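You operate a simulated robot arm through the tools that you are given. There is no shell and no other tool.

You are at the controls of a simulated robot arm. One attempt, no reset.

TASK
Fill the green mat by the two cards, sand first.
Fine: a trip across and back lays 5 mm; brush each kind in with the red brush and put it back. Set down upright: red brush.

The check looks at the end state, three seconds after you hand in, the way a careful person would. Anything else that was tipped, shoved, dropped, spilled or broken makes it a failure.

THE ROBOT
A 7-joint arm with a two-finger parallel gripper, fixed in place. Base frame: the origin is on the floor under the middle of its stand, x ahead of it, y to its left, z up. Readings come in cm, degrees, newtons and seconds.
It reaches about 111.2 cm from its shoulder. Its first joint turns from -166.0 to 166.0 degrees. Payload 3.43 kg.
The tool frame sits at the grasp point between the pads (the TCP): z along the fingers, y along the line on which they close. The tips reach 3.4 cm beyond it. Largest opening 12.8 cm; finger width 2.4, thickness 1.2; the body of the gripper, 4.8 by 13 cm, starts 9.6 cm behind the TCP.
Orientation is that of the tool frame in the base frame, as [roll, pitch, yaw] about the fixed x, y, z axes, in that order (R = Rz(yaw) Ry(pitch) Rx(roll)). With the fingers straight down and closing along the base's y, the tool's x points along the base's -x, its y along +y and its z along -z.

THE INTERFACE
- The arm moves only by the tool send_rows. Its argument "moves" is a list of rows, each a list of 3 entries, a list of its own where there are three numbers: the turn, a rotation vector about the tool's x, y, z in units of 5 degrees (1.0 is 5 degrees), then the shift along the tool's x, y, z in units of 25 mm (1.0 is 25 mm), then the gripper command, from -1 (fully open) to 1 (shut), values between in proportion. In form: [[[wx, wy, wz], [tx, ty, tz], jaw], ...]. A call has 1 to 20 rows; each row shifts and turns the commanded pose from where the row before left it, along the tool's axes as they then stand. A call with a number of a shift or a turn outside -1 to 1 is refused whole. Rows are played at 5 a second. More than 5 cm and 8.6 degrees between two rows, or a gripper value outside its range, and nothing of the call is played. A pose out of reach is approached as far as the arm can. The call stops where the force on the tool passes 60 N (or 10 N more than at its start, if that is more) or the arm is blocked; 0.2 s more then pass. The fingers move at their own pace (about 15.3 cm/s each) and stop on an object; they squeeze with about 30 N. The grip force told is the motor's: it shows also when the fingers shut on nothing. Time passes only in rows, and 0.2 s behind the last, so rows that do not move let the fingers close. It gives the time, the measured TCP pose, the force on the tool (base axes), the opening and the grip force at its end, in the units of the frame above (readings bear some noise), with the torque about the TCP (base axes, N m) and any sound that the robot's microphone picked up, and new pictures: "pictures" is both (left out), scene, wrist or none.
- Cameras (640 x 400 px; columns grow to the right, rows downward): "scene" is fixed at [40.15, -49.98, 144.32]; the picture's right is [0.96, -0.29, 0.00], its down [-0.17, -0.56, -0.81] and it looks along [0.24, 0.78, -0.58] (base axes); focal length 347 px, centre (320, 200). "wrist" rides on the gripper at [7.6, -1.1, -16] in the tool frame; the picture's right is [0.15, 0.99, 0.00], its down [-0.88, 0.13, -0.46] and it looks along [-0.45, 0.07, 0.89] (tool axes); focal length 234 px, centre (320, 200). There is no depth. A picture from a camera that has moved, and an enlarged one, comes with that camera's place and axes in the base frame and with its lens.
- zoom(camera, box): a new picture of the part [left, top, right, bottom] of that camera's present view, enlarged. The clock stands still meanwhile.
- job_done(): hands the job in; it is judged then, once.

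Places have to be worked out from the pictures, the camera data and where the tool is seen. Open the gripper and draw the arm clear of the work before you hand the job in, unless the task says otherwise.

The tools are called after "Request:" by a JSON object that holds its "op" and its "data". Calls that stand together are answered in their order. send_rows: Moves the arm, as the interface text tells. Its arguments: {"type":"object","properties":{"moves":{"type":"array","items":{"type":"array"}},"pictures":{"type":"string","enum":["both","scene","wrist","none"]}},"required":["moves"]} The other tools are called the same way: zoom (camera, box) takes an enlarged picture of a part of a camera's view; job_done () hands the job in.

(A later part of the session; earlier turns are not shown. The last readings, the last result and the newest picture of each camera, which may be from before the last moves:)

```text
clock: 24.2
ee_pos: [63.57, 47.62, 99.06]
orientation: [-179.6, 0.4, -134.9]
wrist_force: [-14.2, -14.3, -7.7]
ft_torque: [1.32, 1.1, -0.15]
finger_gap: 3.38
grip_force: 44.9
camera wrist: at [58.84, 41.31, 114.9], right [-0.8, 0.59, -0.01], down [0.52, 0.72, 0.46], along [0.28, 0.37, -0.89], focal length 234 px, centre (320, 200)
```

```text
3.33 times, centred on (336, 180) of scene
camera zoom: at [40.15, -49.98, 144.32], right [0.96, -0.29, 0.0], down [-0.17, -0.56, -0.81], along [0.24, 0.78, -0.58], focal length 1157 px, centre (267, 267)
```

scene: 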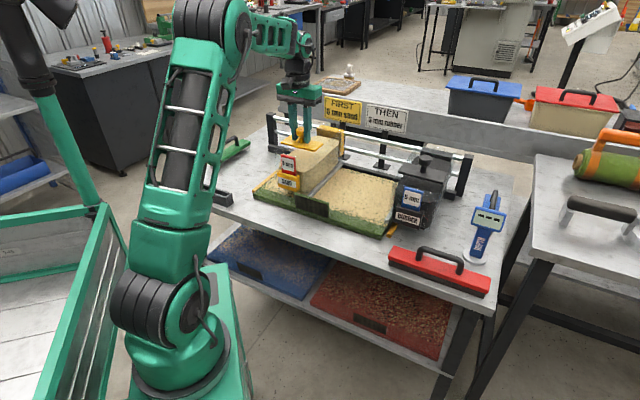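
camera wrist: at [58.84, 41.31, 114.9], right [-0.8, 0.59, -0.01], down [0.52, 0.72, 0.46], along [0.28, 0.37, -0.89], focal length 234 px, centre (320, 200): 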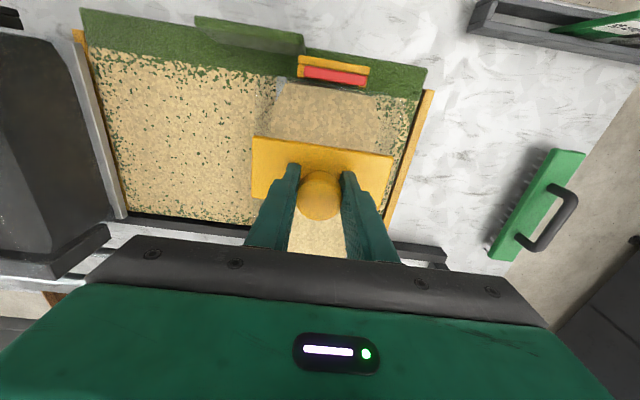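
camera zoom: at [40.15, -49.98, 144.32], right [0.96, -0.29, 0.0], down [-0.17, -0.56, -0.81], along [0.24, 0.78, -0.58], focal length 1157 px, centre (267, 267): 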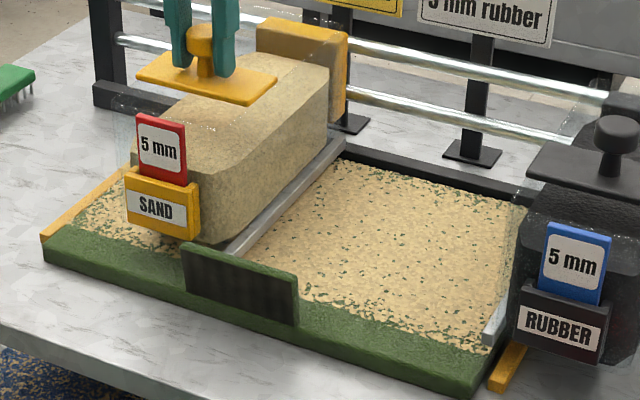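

The right end is well covered. I'll bring the hopper the rest of the way home, slowing at the end.

Request:
{"op": "send_rows", "data": {"moves": [[[0, 0, 0], [0, 0.5, -0.006], 1], [[0, 0, 0], [0, 0.5, -0.006], 1], [[0, 0, 0], [0, 0.5, -0.006], 1], [[0, 0, 0], [0, 0.5, -0.006], 1], [[0, 0, 0], [0, 0.5, -0.006], 1], [[0, 0, 0], [0, 0.5, -0.006], 1], [[0, 0, 0], [0, 0.5, -0.006], 1], [[0, 0, 0], [0, 0.5, -0.006], 1], [[0, 0, 0], [0, 0.5, -0.006], 1], [[0, 0, 0], [0, 0.5, -0.006], 1], [[0, 0, 0], [0, 0.5, -0.006], 1], [[0, 0, 0], [0, 0.5, -0.006], 1], [[0, 0, 0], [0, 0.5, -0.006], 1], [[0, 0, 0], [0, 0.5, -0.006], 1], [[0, 0, 0], [0, 0.3, 0], 1], [[0, 0, 0], [0, 0.2, 0], 1], [[0, 0, 0], [0, 0.2, 0], 1], [[0, 0, 0], [0, 0, 0], 1]]}}

Request:
{"op": "zoom", "data": {"camera": "scene", "box": [200, 90, 440, 240]}}

Request:
{"op": "zoom", "data": {"camera": "wrist", "box": [160, 20, 480, 220]}}

```text
clock: 28.0
ee_pos: [50.15, 61.11, 99.12]
orientation: [-179.5, 0.6, -135.1]
wrist_force: [2.2, 1.1, 17.4]
ft_torque: [1.39, 0.95, -0.1]
finger_gap: 3.38
grip_force: 44.8
camera wrist: at [45.24, 54.84, 114.87], right [-0.8, 0.6, -0.01], down [0.53, 0.71, 0.46], along [0.28, 0.37, -0.89], focal length 234 px, centre (320, 200)
```

scene: 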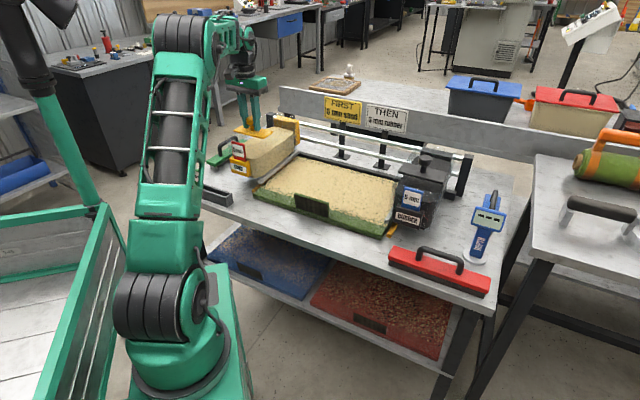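
wrist: 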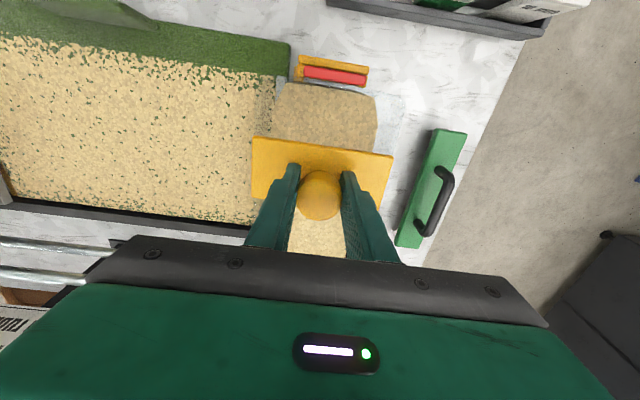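

```text
2.67 times, centred on (320, 165) of scene
camera zoom: at [40.15, -49.98, 144.32], right [0.96, -0.29, 0.0], down [-0.17, -0.56, -0.81], along [0.24, 0.78, -0.58], focal length 926 px, centre (320, 293)
```

zoom: 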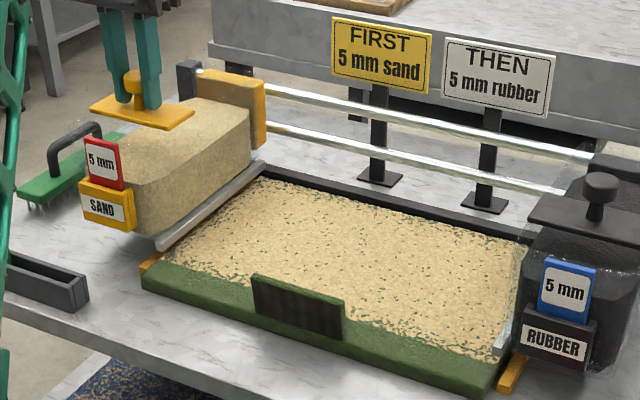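

```text
2.00 times, centred on (320, 120) of wrist
camera zoom: at [45.24, 54.84, 114.87], right [-0.8, 0.6, -0.01], down [0.53, 0.71, 0.46], along [0.28, 0.37, -0.89], focal length 468 px, centre (320, 360)
```

zoom: 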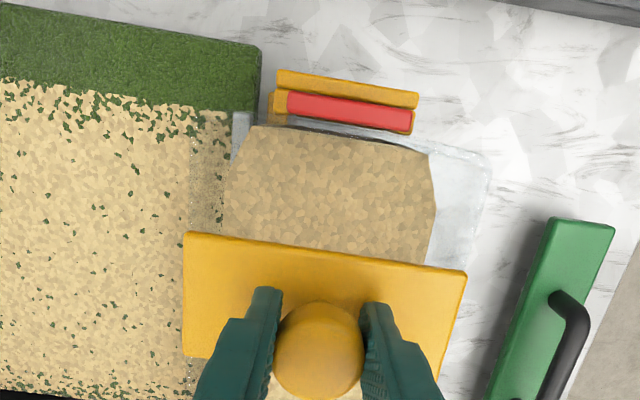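

The sand hopper is back home with a full, even sand layer. I'll open the jaw, rise clear, and head for the red brush.

Request:
{"op": "send_rows", "data": {"moves": [[[0, 0, 0], [0, 0, 0], -0.25], [[0, 0, 0], [0, 0, 0], -0.25], [[0, 0, 0], [0, 0, -0.4], -0.25], [[0, 0, 0], [0, 0, -0.8], -0.25], [[0, 0, 0], [0, 0, -1], -0.25], [[0, 0, 0], [0, 0, -1], -0.25], [[0, 0, 0], [0, 0, -1], -0.25], [[0, 0, 0], [0, 0, -1], -0.25], [[0, 0, 0], [0, 0, -1], -0.25], [[0, 0, 0], [0, 0, 0], -0.25]]}}

Request:
{"op": "zoom", "data": {"camera": "wrist", "box": [0, 0, 320, 200]}}

Request:
{"op": "zoom", "data": {"camera": "scene", "box": [200, 90, 360, 190]}}

```text
clock: 30.2
ee_pos: [49.89, 61.2, 114.68]
orientation: [-179.5, 0.5, -135.0]
wrist_force: [0.6, 0.1, -0.2]
ft_torque: [0.0, -0.03, -0.01]
finger_gap: 7.99
grip_force: 0.0
camera wrist: at [45.07, 54.91, 130.45], right [-0.8, 0.6, -0.01], down [0.53, 0.71, 0.46], along [0.28, 0.37, -0.89], focal length 234 px, centre (320, 200)
```

scene: 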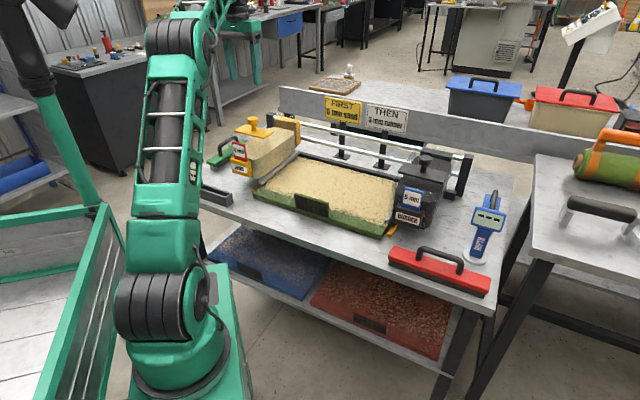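
wrist: 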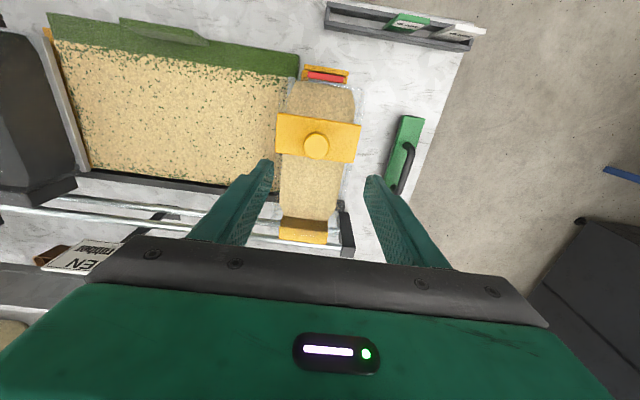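

```text
2.00 times, centred on (160, 100) of wrist
camera zoom: at [45.07, 54.91, 130.45], right [-0.8, 0.6, -0.01], down [0.53, 0.71, 0.46], along [0.28, 0.37, -0.89], focal length 468 px, centre (640, 400)
```

zoom: 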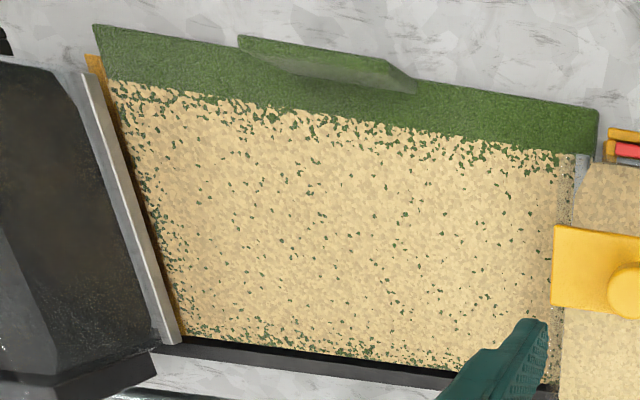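

```text
4.00 times, centred on (280, 140) of scene
camera zoom: at [40.15, -49.98, 144.32], right [0.96, -0.29, 0.0], down [-0.17, -0.56, -0.81], along [0.24, 0.78, -0.58], focal length 1389 px, centre (480, 440)
```

zoom: 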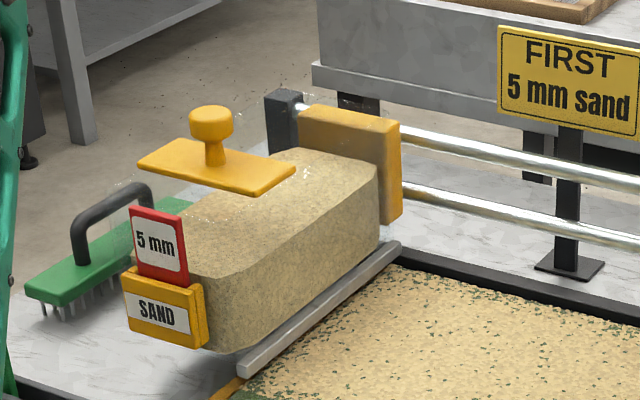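

The mat's sand coverage looks complete. I'll check whether the hopper is really back at its starting spot by comparing the same zoom as before the grip.

Request:
{"op": "zoom", "data": {"camera": "scene", "box": [200, 70, 320, 145]}}

Request:
{"op": "zoom", "data": {"camera": "scene", "box": [160, 100, 320, 200]}}

```text
5.33 times, centred on (260, 108) of scene
camera zoom: at [40.15, -49.98, 144.32], right [0.96, -0.29, 0.0], down [-0.17, -0.56, -0.81], along [0.24, 0.78, -0.58], focal length 1852 px, centre (640, 693)
```

zoom: 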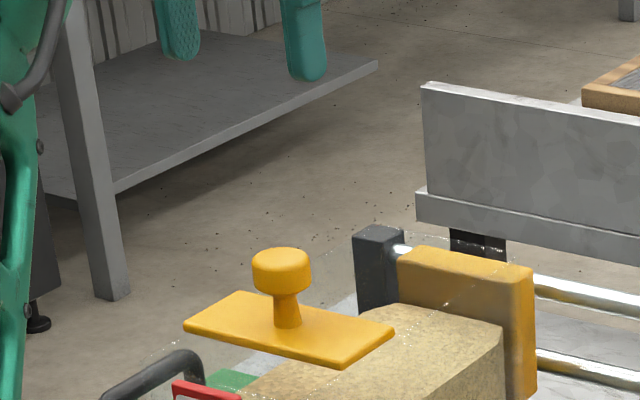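

```text
4.00 times, centred on (240, 150) of scene
camera zoom: at [40.15, -49.98, 144.32], right [0.96, -0.29, 0.0], down [-0.17, -0.56, -0.81], along [0.24, 0.78, -0.58], focal length 1389 px, centre (640, 400)
```

zoom: 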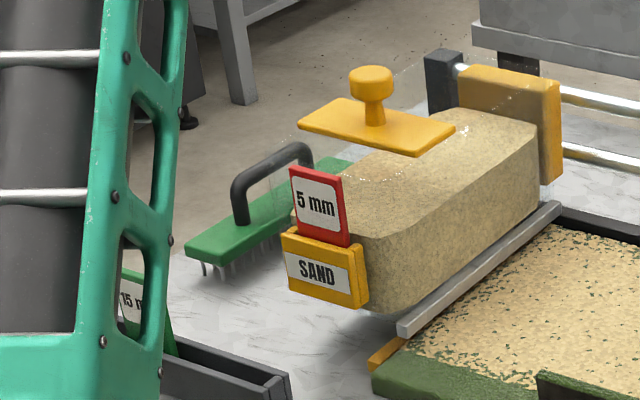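

The hopper stands about 5 mm short of its original spot (7 px at 5.3x zoom). I'll re-grip the knob and nudge it the rest of the way home so the return trip is complete.

Request:
{"op": "send_rows", "data": {"moves": [[[0, 0, 0], [0, 0, 1], -0.25], [[0, 0, 0], [0, 0, 1], -0.25], [[0, 0, 0], [0, 0, 1], -0.25], [[0, 0, 0], [0, 0, 1], -0.25], [[0, 0, 0], [0, 0, 1], -0.25], [[0, 0, 0], [0, 0, 0.8], -0.25], [[0, 0, 0], [0, 0, 0.4], -0.25], [[0, 0, 0], [0, 0, 0], 1], [[0, 0, 0], [0, 0, 0], 1], [[0, 0, 0], [0, 0, 0], 1], [[0, 0, 0], [0, 0, 0], 1], [[0, 0, 0], [0, 0.1, 0], 1], [[0, 0, 0], [0, 0.1, 0], 1], [[0, 0, 0], [0, 0, 0], 1]]}}

Request:
{"op": "zoom", "data": {"camera": "scene", "box": [200, 70, 320, 145]}}

```text
clock: 33.2
ee_pos: [49.91, 61.28, 98.98]
orientation: [-179.5, 0.4, -135.3]
wrist_force: [14.7, -23.5, 3.1]
ft_torque: [0.37, 1.24, -0.17]
finger_gap: 3.41
grip_force: 45.0
camera wrist: at [45.14, 55.14, 114.83], right [-0.8, 0.6, -0.01], down [0.53, 0.71, 0.46], along [0.28, 0.36, -0.89], focal length 234 px, centre (320, 200)
```

scene: 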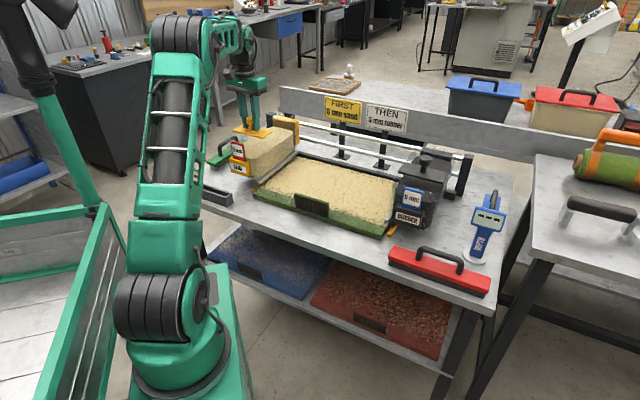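
wrist: 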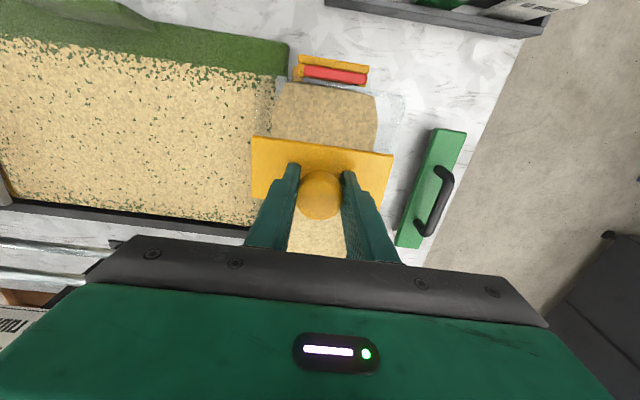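

```text
5.33 times, centred on (260, 108) of scene
camera zoom: at [40.15, -49.98, 144.32], right [0.96, -0.29, 0.0], down [-0.17, -0.56, -0.81], along [0.24, 0.78, -0.58], focal length 1852 px, centre (640, 693)
```

zoom: 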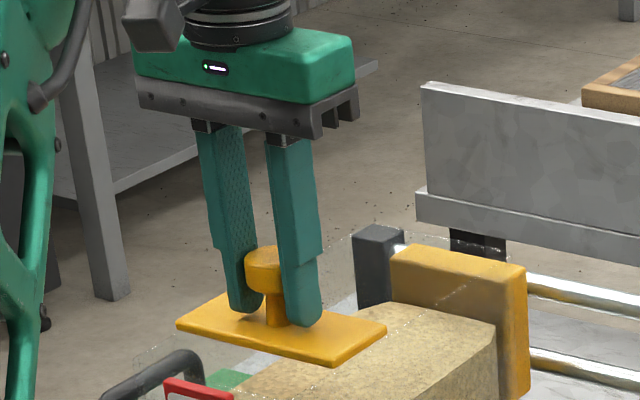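

The hopper is now at its end stop (28 N push, and the picture matches the start). I'll relax the push, release and rise.

Request:
{"op": "send_rows", "data": {"moves": [[[0, 0, 0], [0, -0.06, 0], 1], [[0, 0, 0], [0, 0, 0], -0.25], [[0, 0, 0], [0, 0, 0], -0.25], [[0, 0, 0], [0, 0, -0.4], -0.25], [[0, 0, 0], [0, 0, -0.8], -0.25], [[0, 0, 0], [0, 0, -1], -0.25], [[0, 0, 0], [0, 0, -1], -0.25], [[0, 0, 0], [0, 0, -1], -0.25], [[0, 0, 0], [0, 0, -1], -0.25], [[0, 0, 0], [0, 0, -1], -0.25], [[0, 0, 0], [0, 0, -1], -0.25], [[0, 0, 0], [0, 0, 0], -0.25]]}}

Request:
{"op": "zoom", "data": {"camera": "scene", "box": [200, 70, 320, 145]}}

Request:
{"op": "zoom", "data": {"camera": "wrist", "box": [0, 0, 320, 200]}}

```text
clock: 35.8
ee_pos: [49.43, 61.29, 117.08]
orientation: [-179.5, 0.6, -135.0]
wrist_force: [0.5, -0.2, 1.3]
ft_torque: [0.02, 0.01, -0.01]
finger_gap: 8.01
grip_force: 0.1
camera wrist: at [44.62, 55.14, 132.8], right [-0.8, 0.6, -0.01], down [0.53, 0.71, 0.46], along [0.28, 0.37, -0.89], focal length 234 px, centre (320, 200)
```

scene: 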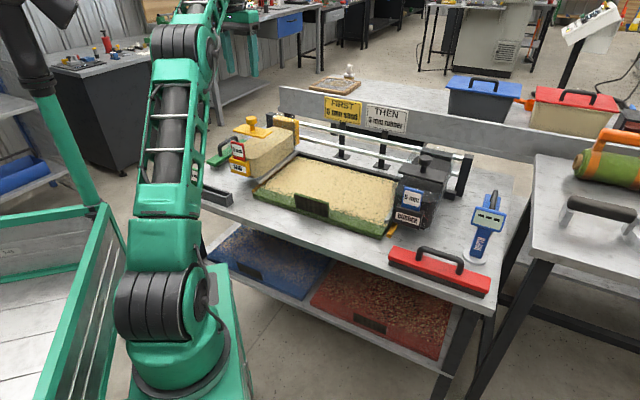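
wrist: 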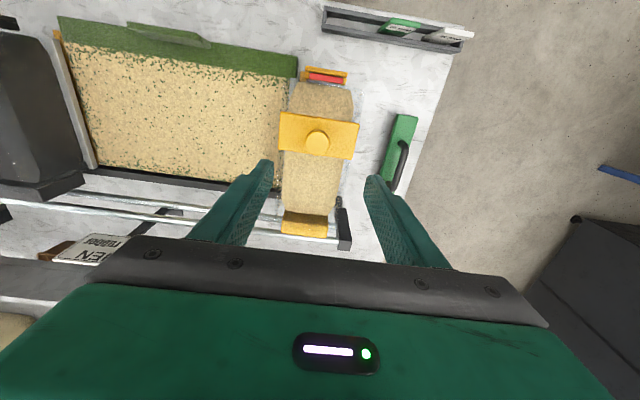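

```text
5.33 times, centred on (260, 108) of scene
camera zoom: at [40.15, -49.98, 144.32], right [0.96, -0.29, 0.0], down [-0.17, -0.56, -0.81], along [0.24, 0.78, -0.58], focal length 1852 px, centre (640, 693)
```

zoom: 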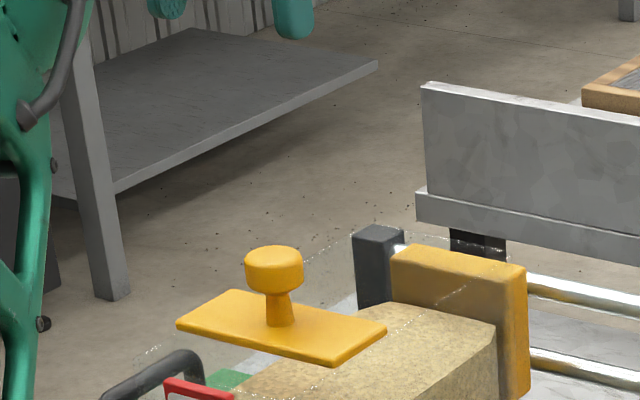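

```text
2.00 times, centred on (160, 100) of wrist
camera zoom: at [44.62, 55.14, 132.8], right [-0.8, 0.6, -0.01], down [0.53, 0.71, 0.46], along [0.28, 0.37, -0.89], focal length 468 px, centre (640, 400)
```

zoom: 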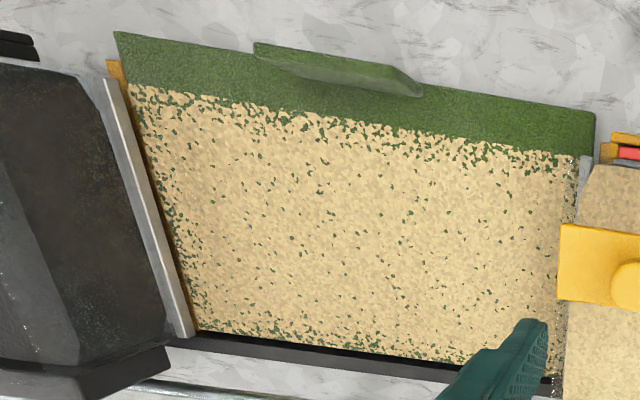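

The sand hopper now matches its starting position exactly. Next I'll travel high toward the red brush while turning the tool 90°, so the jaw will close across the brush handle.

Request:
{"op": "send_rows", "data": {"moves": [[[0, 0, 1], [0.248, -0.865, 0], -0.25], [[0, 0, 1], [0.172, -0.883, 0], -0.25], [[0, 0, 1], [0.094, -0.895, 0], -0.25], [[0, 0, 1], [0.016, -0.9, 0], -0.25], [[0, 0, 1], [-0.063, -0.898, 0], -0.25], [[0, 0, 1], [-0.141, -0.889, 0], -0.25], [[0, 0, 1], [-0.218, -0.873, 0], -0.25], [[0, 0, 1], [-0.293, -0.851, 0], -0.25], [[0, 0, 1], [-0.366, -0.822, 0], -0.25], [[0, 0, 1], [-0.436, -0.787, 0], -0.25], [[0, 0, 1], [-0.503, -0.746, 0], -0.25], [[0, 0, 1], [-0.566, -0.699, 0], -0.25], [[0, 0, 1], [-0.625, -0.647, 0], -0.25], [[0, 0, 1], [-0.679, -0.59, 0], -0.25], [[0, 0, 1], [-0.728, -0.529, 0], -0.25], [[0, 0, 1], [-0.771, -0.464, 0], -0.25], [[0, 0, 1], [-0.809, -0.395, 0], -0.25], [[0, 0, 1], [-0.84, -0.323, 0], -0.25], [[0, 0, 0], [-0.865, -0.248, 0], -0.25], [[0, 0, 0], [-0.865, -0.248, 0], -0.25]]}}

```text
clock: 40.0
ee_pos: [71.48, 21.92, 117.33]
orientation: [179.5, 0.4, 135.0]
wrist_force: [-0.5, -0.1, -0.8]
ft_torque: [-0.04, -0.04, -0.02]
finger_gap: 8.01
grip_force: 0.1
camera wrist: at [65.04, 26.4, 133.1], right [0.6, 0.8, 0.01], down [0.71, -0.53, 0.46], along [0.38, -0.27, -0.89], focal length 234 px, centre (320, 200)
```

scene: 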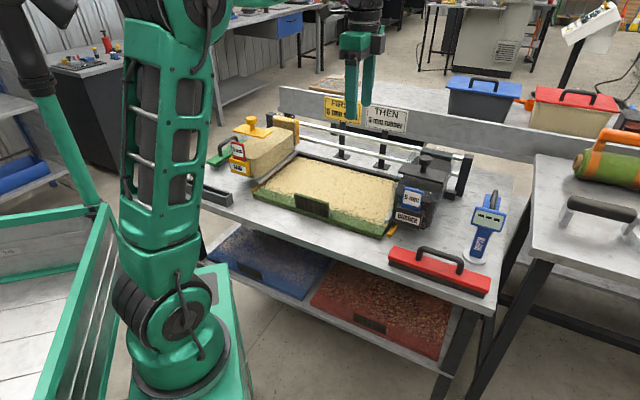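
wrist: 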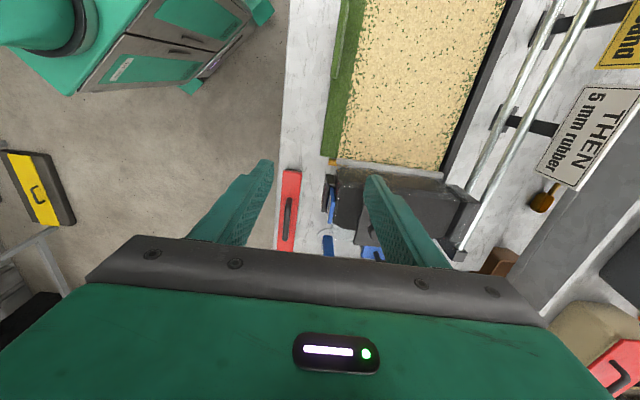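

The brush and its handle are visible at the lower left of the wrist view. I'll zoom in to locate the handle.

Request:
{"op": "zoom", "data": {"camera": "wrist", "box": [240, 140, 400, 260]}}

Request:
{"op": "zoom", "data": {"camera": "scene", "box": [370, 220, 514, 310]}}

```text
3.33 times, centred on (320, 200) of wrist
camera zoom: at [65.04, 26.4, 133.1], right [0.6, 0.8, 0.01], down [0.71, -0.53, 0.46], along [0.38, -0.27, -0.89], focal length 781 px, centre (320, 200)
```

zoom: 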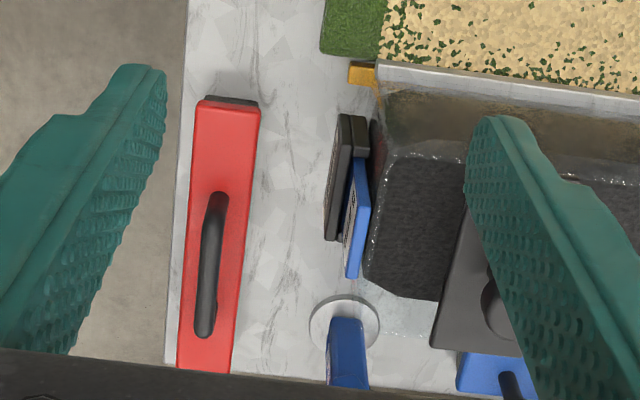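

```text
4.44 times, centred on (442, 265) of scene
camera zoom: at [40.15, -49.98, 144.32], right [0.96, -0.29, 0.0], down [-0.17, -0.56, -0.81], along [0.24, 0.78, -0.58], focal length 1543 px, centre (-222, -89)
```

zoom: 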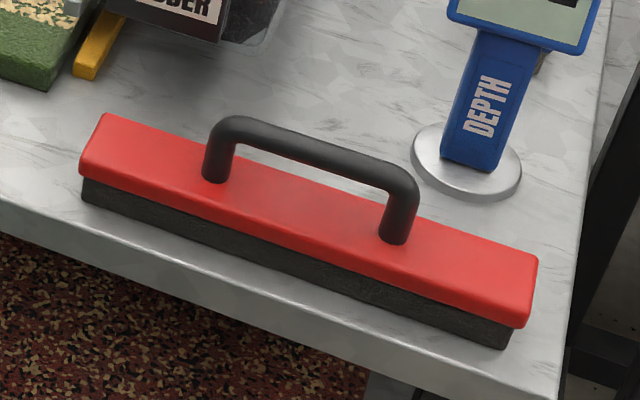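

The handle bar's middle works out at about (86, 1.4, 83.5), running along the table's length. I'll move above it at z of about 100, clear of the rubber hopper's knob and the depth gauge.

Request:
{"op": "send_rows", "data": {"moves": [[[0, 0, 0], [-0.988, -0.167, 0.69], -0.25], [[0, 0, 0], [-0.988, -0.167, 0.69], -0.25], [[0, 0, 0], [-0.988, -0.167, 0.69], -0.25], [[0, 0, 0], [-0.988, -0.167, 0.69], -0.25], [[0, 0, 0], [-0.988, -0.167, 0.69], -0.25], [[0, 0, 0], [-0.988, -0.167, 0.69], -0.25], [[0, 0, 0], [-0.988, -0.167, 0.69], -0.25], [[0, 0, 0], [-0.988, -0.167, 0.69], -0.25], [[0, 0, 0], [-0.988, -0.167, 0.69], -0.25], [[0, 0, 0], [-0.988, -0.167, 0.69], -0.25], [[0, 0, 0], [0, 0, 0], -0.25]]}}

Request:
{"op": "zoom", "data": {"camera": "wrist", "box": [220, 80, 420, 240]}}

```text
clock: 42.4
ee_pos: [85.97, 1.87, 100.24]
orientation: [179.5, 0.6, 135.0]
wrist_force: [0.2, 0.2, -0.2]
ft_torque: [0.03, 0.02, 0.0]
finger_gap: 8.02
grip_force: 0.1
camera wrist: at [79.6, 6.2, 115.96], right [0.6, 0.8, 0.01], down [0.71, -0.53, 0.46], along [0.38, -0.27, -0.89], focal length 234 px, centre (320, 200)
```

scene: 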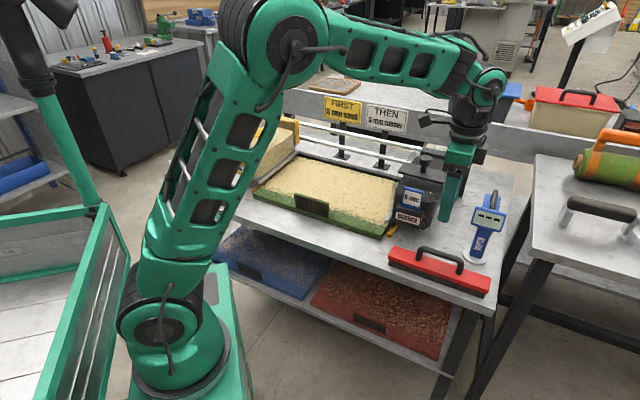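
wrist: 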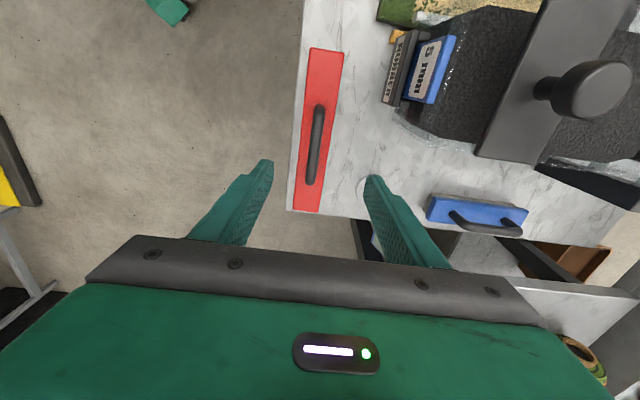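

```text
2.50 times, centred on (320, 160) of wrist
camera zoom: at [79.6, 6.2, 115.96], right [0.6, 0.8, 0.01], down [0.71, -0.53, 0.46], along [0.38, -0.27, -0.89], focal length 585 px, centre (320, 300)
```

zoom: 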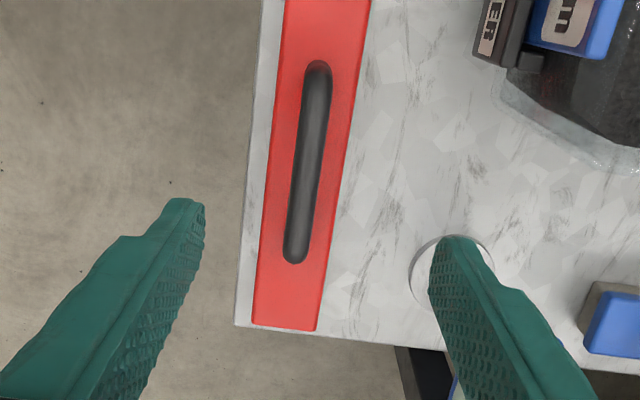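

The handle's middle sits about 0.7 cm to the -y side of the tool axis, and the bar is nearly parallel to tool x. I'll correct that and descend 9.5 cm for a closer look.

Request:
{"op": "send_rows", "data": {"moves": [[[0, 0, 0], [-0.06, -0.09, 0.7], -0.25], [[0, 0, 0], [-0.06, -0.09, 0.7], -0.25], [[0, 0, 0], [-0.06, -0.09, 0.7], -0.25], [[0, 0, 0], [0, 0, 0.7], -0.25], [[0, 0, 0], [0, 0, 0.5], -0.25], [[0, 0, 0], [0, 0, 0.5], -0.25], [[0, 0, 0], [0, 0, 0], -0.25]]}}

Request:
{"op": "zoom", "data": {"camera": "wrist", "box": [220, 80, 420, 240]}}

Request:
{"op": "zoom", "data": {"camera": "scene", "box": [370, 200, 514, 290]}}

```text
clock: 44.0
ee_pos: [85.92, 0.89, 90.8]
orientation: [179.6, 0.5, 135.0]
wrist_force: [-0.4, 0.3, -0.7]
ft_torque: [0.03, 0.03, -0.04]
finger_gap: 8.02
grip_force: 0.2
camera wrist: at [79.63, 5.38, 106.59], right [0.6, 0.8, 0.01], down [0.71, -0.53, 0.46], along [0.38, -0.27, -0.89], focal length 234 px, centre (320, 200)
```

scene: 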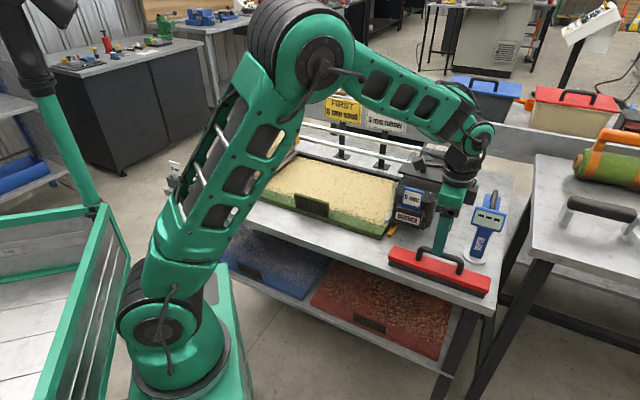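
wrist: 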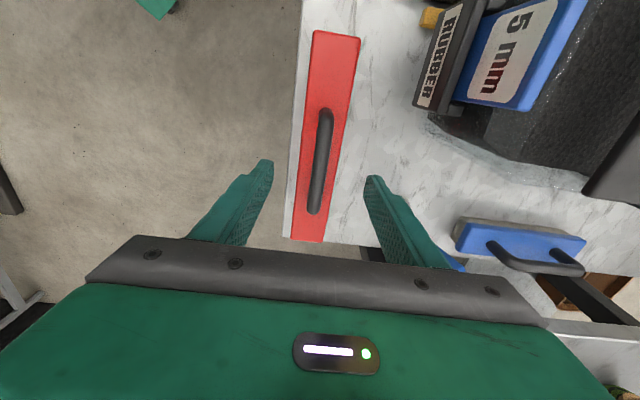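

```text
2.50 times, centred on (320, 160) of wrist
camera zoom: at [79.63, 5.38, 106.59], right [0.6, 0.8, 0.01], down [0.71, -0.53, 0.46], along [0.38, -0.27, -0.89], focal length 585 px, centre (320, 300)
```

zoom: 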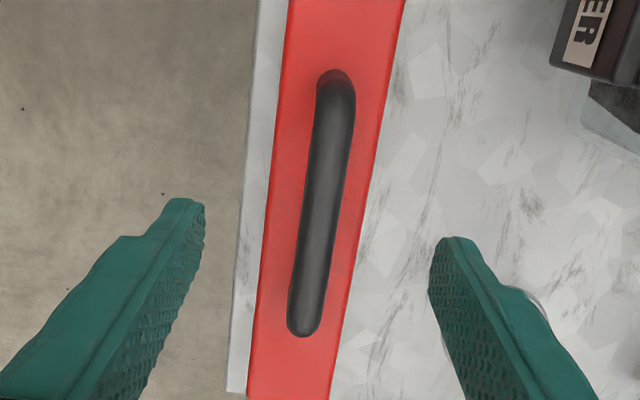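

```text
4.44 times, centred on (442, 245) of scene
camera zoom: at [40.15, -49.98, 144.32], right [0.96, -0.29, 0.0], down [-0.17, -0.56, -0.81], along [0.24, 0.78, -0.58], focal length 1543 px, centre (-222, 0)
```

zoom: 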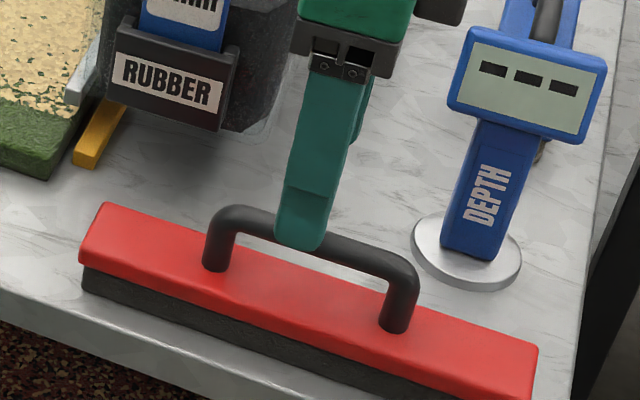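

The bar is centred between the fingers, at z of about 84.4. I'll descend 5.5 cm so the pads straddle it, with the tips just above the red block.

Request:
{"op": "send_rows", "data": {"moves": [[[0, 0, 0], [0, 0, 0.6], -0.25], [[0, 0, 0], [0, 0, 0.6], -0.25], [[0, 0, 0], [0, 0, 0.5], -0.25], [[0, 0, 0], [0, 0, 0.4], -0.25], [[0, 0, 0], [0, 0, 0.1], -0.25], [[0, 0, 0], [0, 0, 0], -0.25]]}}

Request:
{"op": "zoom", "data": {"camera": "wrist", "box": [220, 100, 420, 225]}}

Request:
{"op": "zoom", "data": {"camera": "scene", "box": [400, 220, 496, 280]}}

```text
clock: 45.4
ee_pos: [86.13, 0.83, 85.23]
orientation: [179.5, 0.5, 135.1]
wrist_force: [-0.2, 0.1, 0.1]
ft_torque: [0.01, -0.02, 0.02]
finger_gap: 8.03
grip_force: 0.1
camera wrist: at [79.69, 5.24, 101.02], right [0.6, 0.8, 0.01], down [0.71, -0.53, 0.46], along [0.38, -0.27, -0.89], focal length 234 px, centre (320, 200)
```

scene: 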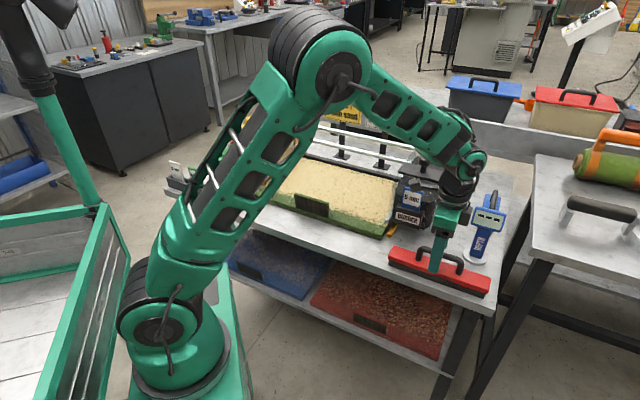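
wrist: 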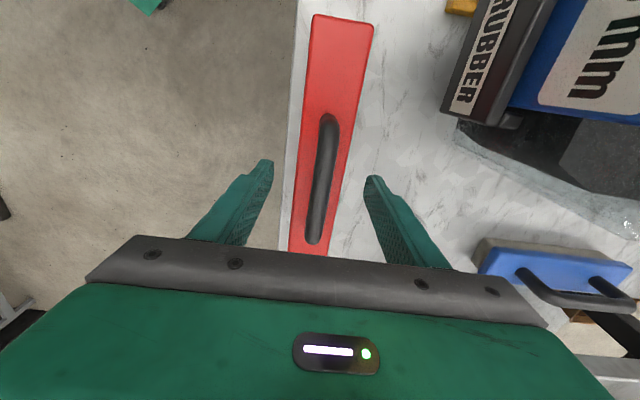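

```text
3.20 times, centred on (320, 162) of wrist
camera zoom: at [79.69, 5.24, 101.02], right [0.6, 0.8, 0.01], down [0.71, -0.53, 0.46], along [0.38, -0.27, -0.89], focal length 749 px, centre (320, 320)
```

zoom: 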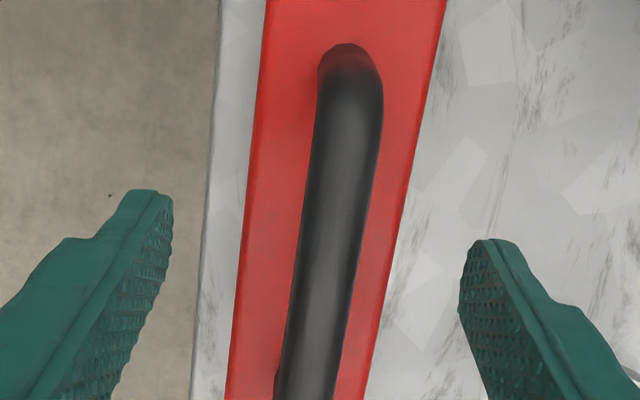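

```text
6.67 times, centred on (448, 250) of scene
camera zoom: at [40.15, -49.98, 144.32], right [0.96, -0.29, 0.0], down [-0.17, -0.56, -0.81], along [0.24, 0.78, -0.58], focal length 2315 px, centre (-533, -133)
```

zoom: 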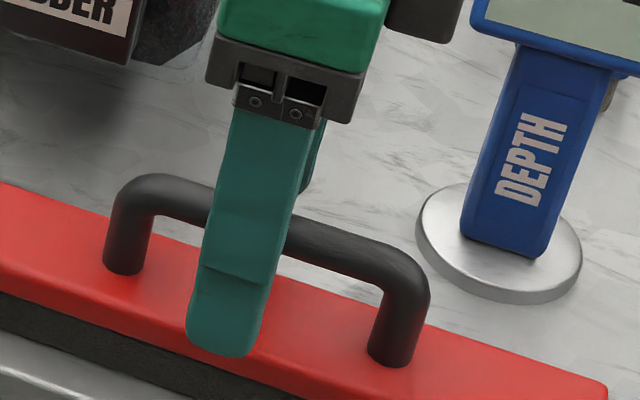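

The fingers straddle the bar but sit about 0.8 cm toward its +x end. I'll shift to the middle and close.

Request:
{"op": "send_rows", "data": {"moves": [[[0, 0, 0], [0.3, 0, 0], -0.25], [[0, 0, 0], [0, 0, 0], 0.3], [[0, 0, 0], [0, 0, 0], 0.6], [[0, 0, 0], [0, 0, 0], 1], [[0, 0, 0], [0, 0, 0], 1], [[0, 0, 0], [0, 0, 0], 1]]}}

Request:
{"op": "zoom", "data": {"camera": "scene", "box": [400, 220, 496, 280]}}

Request:
{"op": "zoom", "data": {"camera": "wrist", "box": [220, 100, 420, 225]}}

```text
clock: 46.8
ee_pos: [85.63, 1.26, 85.22]
orientation: [179.4, 0.5, 135.0]
wrist_force: [-0.7, 0.7, -0.4]
ft_torque: [0.06, 0.04, -0.01]
finger_gap: 1.54
grip_force: 30.0
camera wrist: at [79.22, 5.84, 101.01], right [0.6, 0.8, 0.01], down [0.71, -0.53, 0.46], along [0.38, -0.27, -0.89], focal length 234 px, centre (320, 200)
```

scene: 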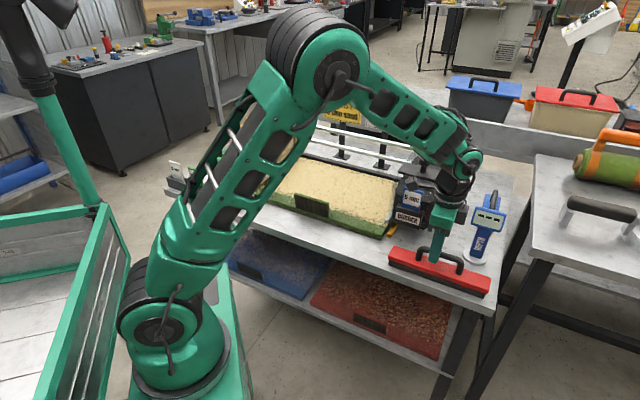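
wrist: 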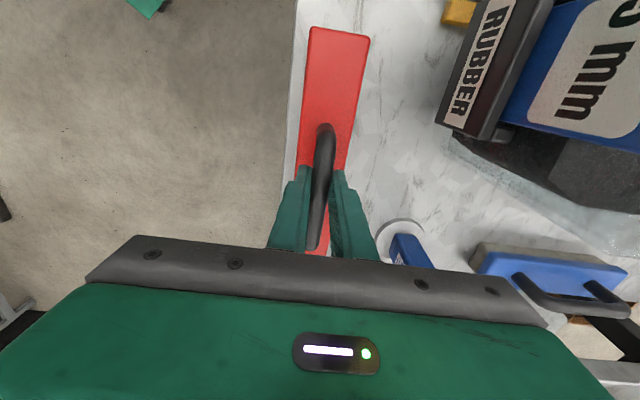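

```text
6.67 times, centred on (448, 250) of scene
camera zoom: at [40.15, -49.98, 144.32], right [0.96, -0.29, 0.0], down [-0.17, -0.56, -0.81], along [0.24, 0.78, -0.58], focal length 2315 px, centre (-533, -133)
```

zoom: 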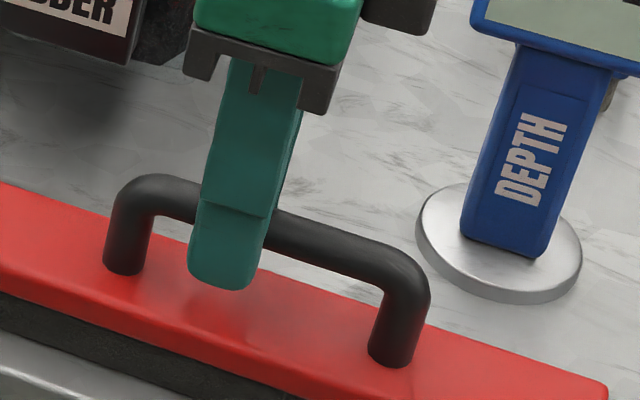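

```text
3.20 times, centred on (320, 162) of wrist
camera zoom: at [79.22, 5.84, 101.01], right [0.6, 0.8, 0.01], down [0.71, -0.53, 0.46], along [0.38, -0.27, -0.89], focal length 749 px, centre (320, 320)
```

zoom: 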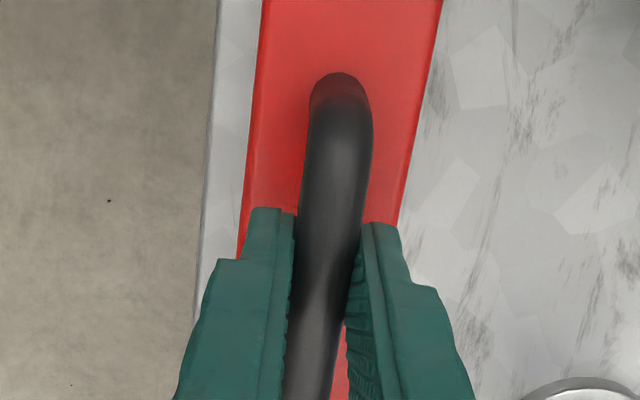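

The brush handle is gripped with a gap of 1.54 cm, and the home pose is TCP (85.63, 1.26, 85.22). I'll lift it 10 cm straight up and check that it hangs level.

Request:
{"op": "send_rows", "data": {"moves": [[[0, 0, 0], [0, 0, -0.2], 1], [[0, 0, 0], [0, 0, -0.4], 1], [[0, 0, 0], [0, 0, -0.6], 1], [[0, 0, 0], [0, 0, -0.8], 1], [[0, 0, 0], [0, 0, -0.8], 1], [[0, 0, 0], [0, 0, -0.6], 1], [[0, 0, 0], [0, 0, -0.6], 1], [[0, 0, 0], [0, 0, 0], 1]]}}

Request:
{"op": "zoom", "data": {"camera": "scene", "box": [370, 180, 514, 270]}}

```text
clock: 48.6
ee_pos: [85.45, 1.39, 95.36]
orientation: [179.6, 0.5, 134.9]
wrist_force: [0.4, -0.2, -2.1]
ft_torque: [0.01, 0.06, -0.02]
finger_gap: 1.52
grip_force: 30.3
camera wrist: at [79.03, 5.8, 111.15], right [0.6, 0.8, 0.01], down [0.71, -0.53, 0.46], along [0.38, -0.27, -0.89], focal length 234 px, centre (320, 200)
```

scene: 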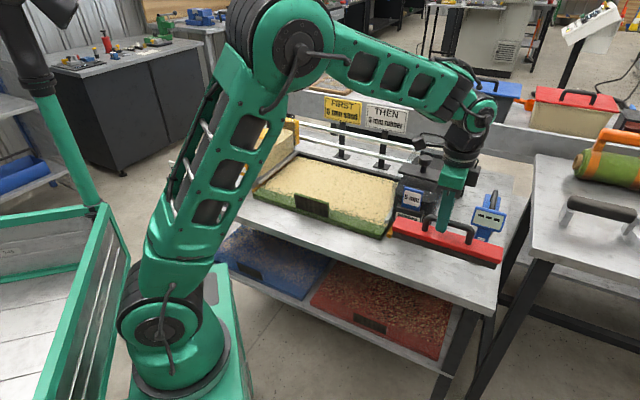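
wrist: 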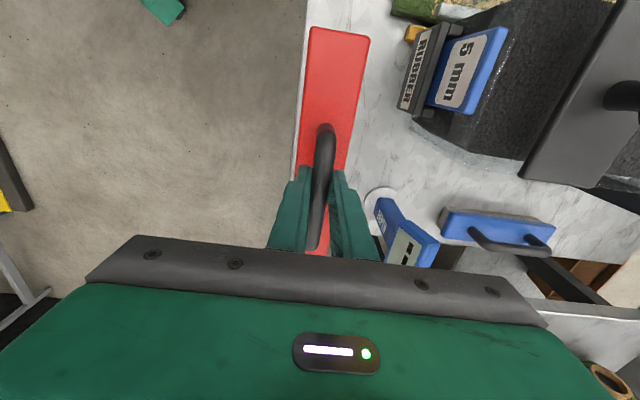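

```text
4.44 times, centred on (442, 225) of scene
camera zoom: at [40.15, -49.98, 144.32], right [0.96, -0.29, 0.0], down [-0.17, -0.56, -0.81], along [0.24, 0.78, -0.58], focal length 1543 px, centre (-222, 89)
```

zoom: 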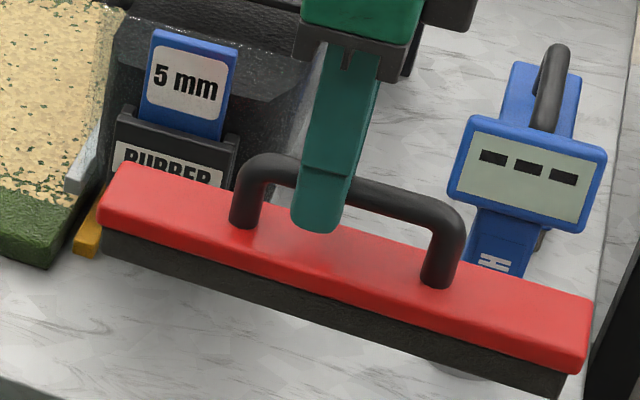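

The brush hangs level and weighs about 2 N. I'll carry it along the front of the table to the right half of the mat, then in over the mat.

Request:
{"op": "send_rows", "data": {"moves": [[[0, 0, 0], [0.5, 0, 0], 1], [[0, 0, 0], [0.9, 0, 0], 1], [[0, 0, 0], [0.95, 0, 0], 1], [[0, 0, 0], [0.95, 0, 0], 1], [[0, 0, 0], [0.95, 0, 0], 1], [[0, 0, 0], [0.95, 0, 0], 1], [[0, 0, 0], [0.95, 0, 0], 1], [[0, 0, 0], [0.95, 0, 0], 1], [[0, 0, 0], [0.95, 0, 0], 1], [[0, 0, 0], [0.95, 0, 0], 1], [[0, 0, 0], [0.95, 0, 0], 1], [[0, 0, 0], [0.95, 0, 0], 1], [[0, 0, 0], [0.9, 0.3, 0], 1], [[0, 0, 0], [0, 0.9, 0], 1], [[0, 0, 0], [0, 0.9, 0], 1], [[0, 0, 0], [0, 0.9, 0], 1], [[0, 0, 0], [0, 0.9, 0], 1], [[0, 0, 0], [0, 0.65, 0], 1], [[0, 0, 0], [0, 0, 0], 1]]}}

Request:
{"op": "zoom", "data": {"camera": "scene", "box": [230, 120, 454, 260]}}

Request:
{"op": "zoom", "data": {"camera": "wrist", "box": [200, 0, 520, 260]}}

```text
clock: 52.6
ee_pos: [72.72, 30.18, 94.92]
orientation: [179.6, 0.4, 135.0]
wrist_force: [-4.6, -3.4, -3.6]
ft_torque: [0.02, 0.35, -0.68]
finger_gap: 1.71
grip_force: 29.9
camera wrist: at [66.36, 34.75, 110.78], right [0.6, 0.8, 0.01], down [0.71, -0.53, 0.46], along [0.38, -0.27, -0.89], focal length 234 px, centre (320, 200)
```

scene: 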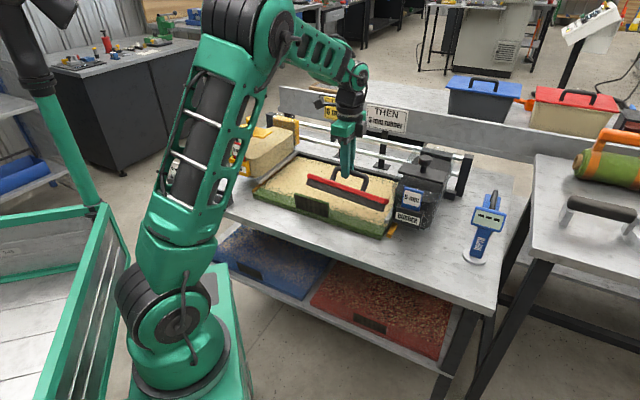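
wrist: 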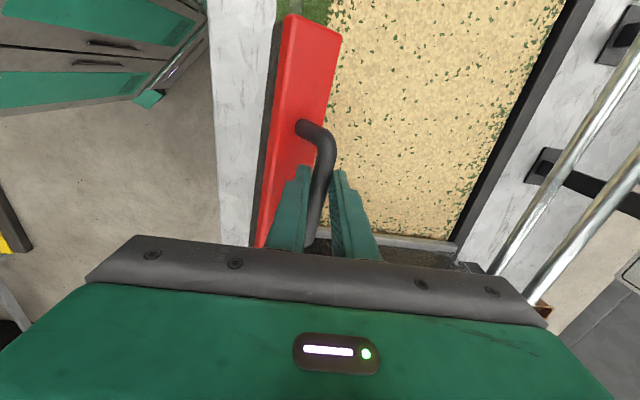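

```text
2.86 times, centred on (342, 190) of scene
camera zoom: at [40.15, -49.98, 144.32], right [0.96, -0.29, 0.0], down [-0.17, -0.56, -0.81], along [0.24, 0.78, -0.58], focal length 992 px, centre (257, 229)
```

zoom: 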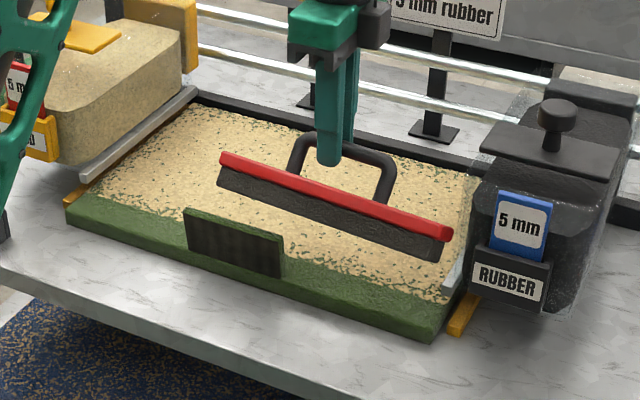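

```text
1.54 times, centred on (360, 130) of wrist
camera zoom: at [66.36, 34.75, 110.78], right [0.6, 0.8, 0.01], down [0.71, -0.53, 0.46], along [0.38, -0.27, -0.89], focal length 360 px, centre (258, 308)
```

zoom: 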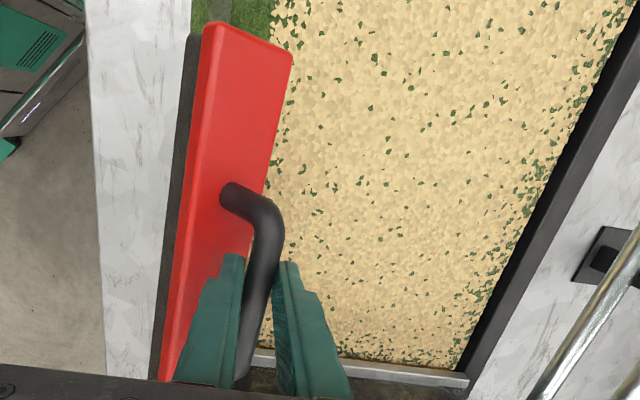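

The brush has swung in the grip, and the force reading (about 6 N toward the front) says something is touching it, probably its right end against the rubber hopper. I'll look closely before moving.

Request:
{"op": "zoom", "data": {"camera": "scene", "box": [360, 170, 424, 210]}}

Request:
{"op": "zoom", "data": {"camera": "scene", "box": [370, 180, 434, 230]}}

Request:
{"op": "zoom", "data": {"camera": "scene", "box": [300, 140, 400, 210]}}

```text
10.00 times, centred on (392, 190) of scene
camera zoom: at [40.15, -49.98, 144.32], right [0.96, -0.29, 0.0], down [-0.17, -0.56, -0.81], along [0.24, 0.78, -0.58], focal length 3472 px, centre (-400, 300)
```

zoom: 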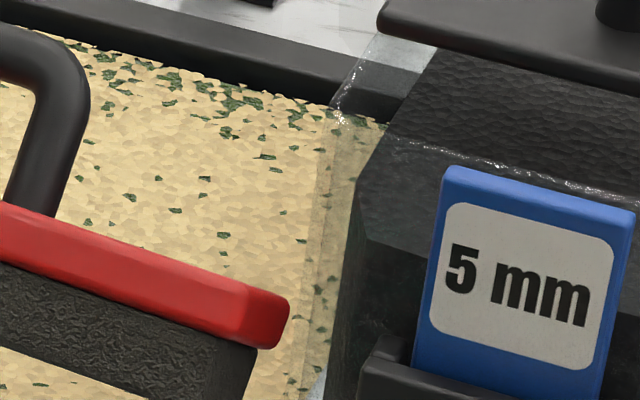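

```text
8.00 times, centred on (402, 205) of scene
camera zoom: at [40.15, -49.98, 144.32], right [0.96, -0.29, 0.0], down [-0.17, -0.56, -0.81], along [0.24, 0.78, -0.58], focal length 2778 px, centre (-336, 160)
```

zoom: 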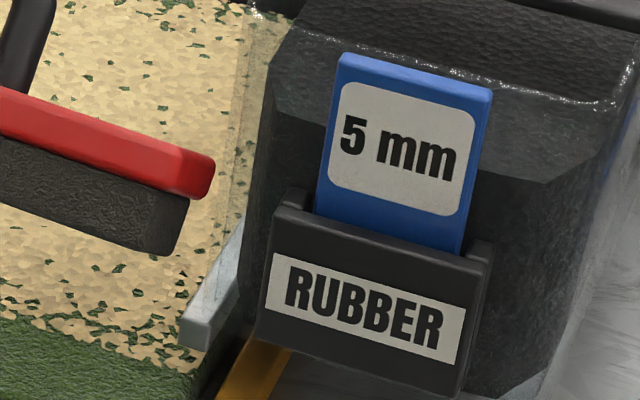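

```text
5.71 times, centred on (350, 175) of scene
camera zoom: at [40.15, -49.98, 144.32], right [0.96, -0.29, 0.0], down [-0.17, -0.56, -0.81], along [0.24, 0.78, -0.58], focal length 1984 px, centre (149, 343)
```

zoom: 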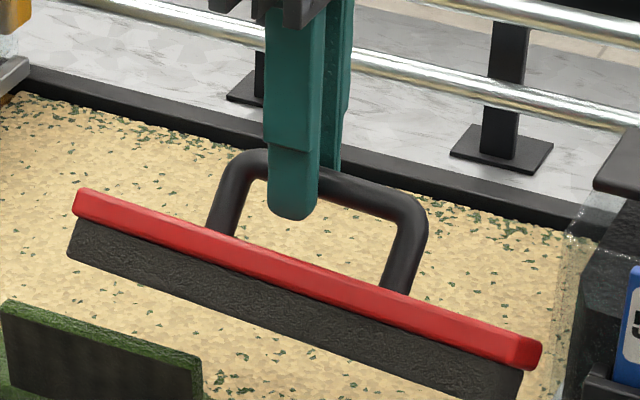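

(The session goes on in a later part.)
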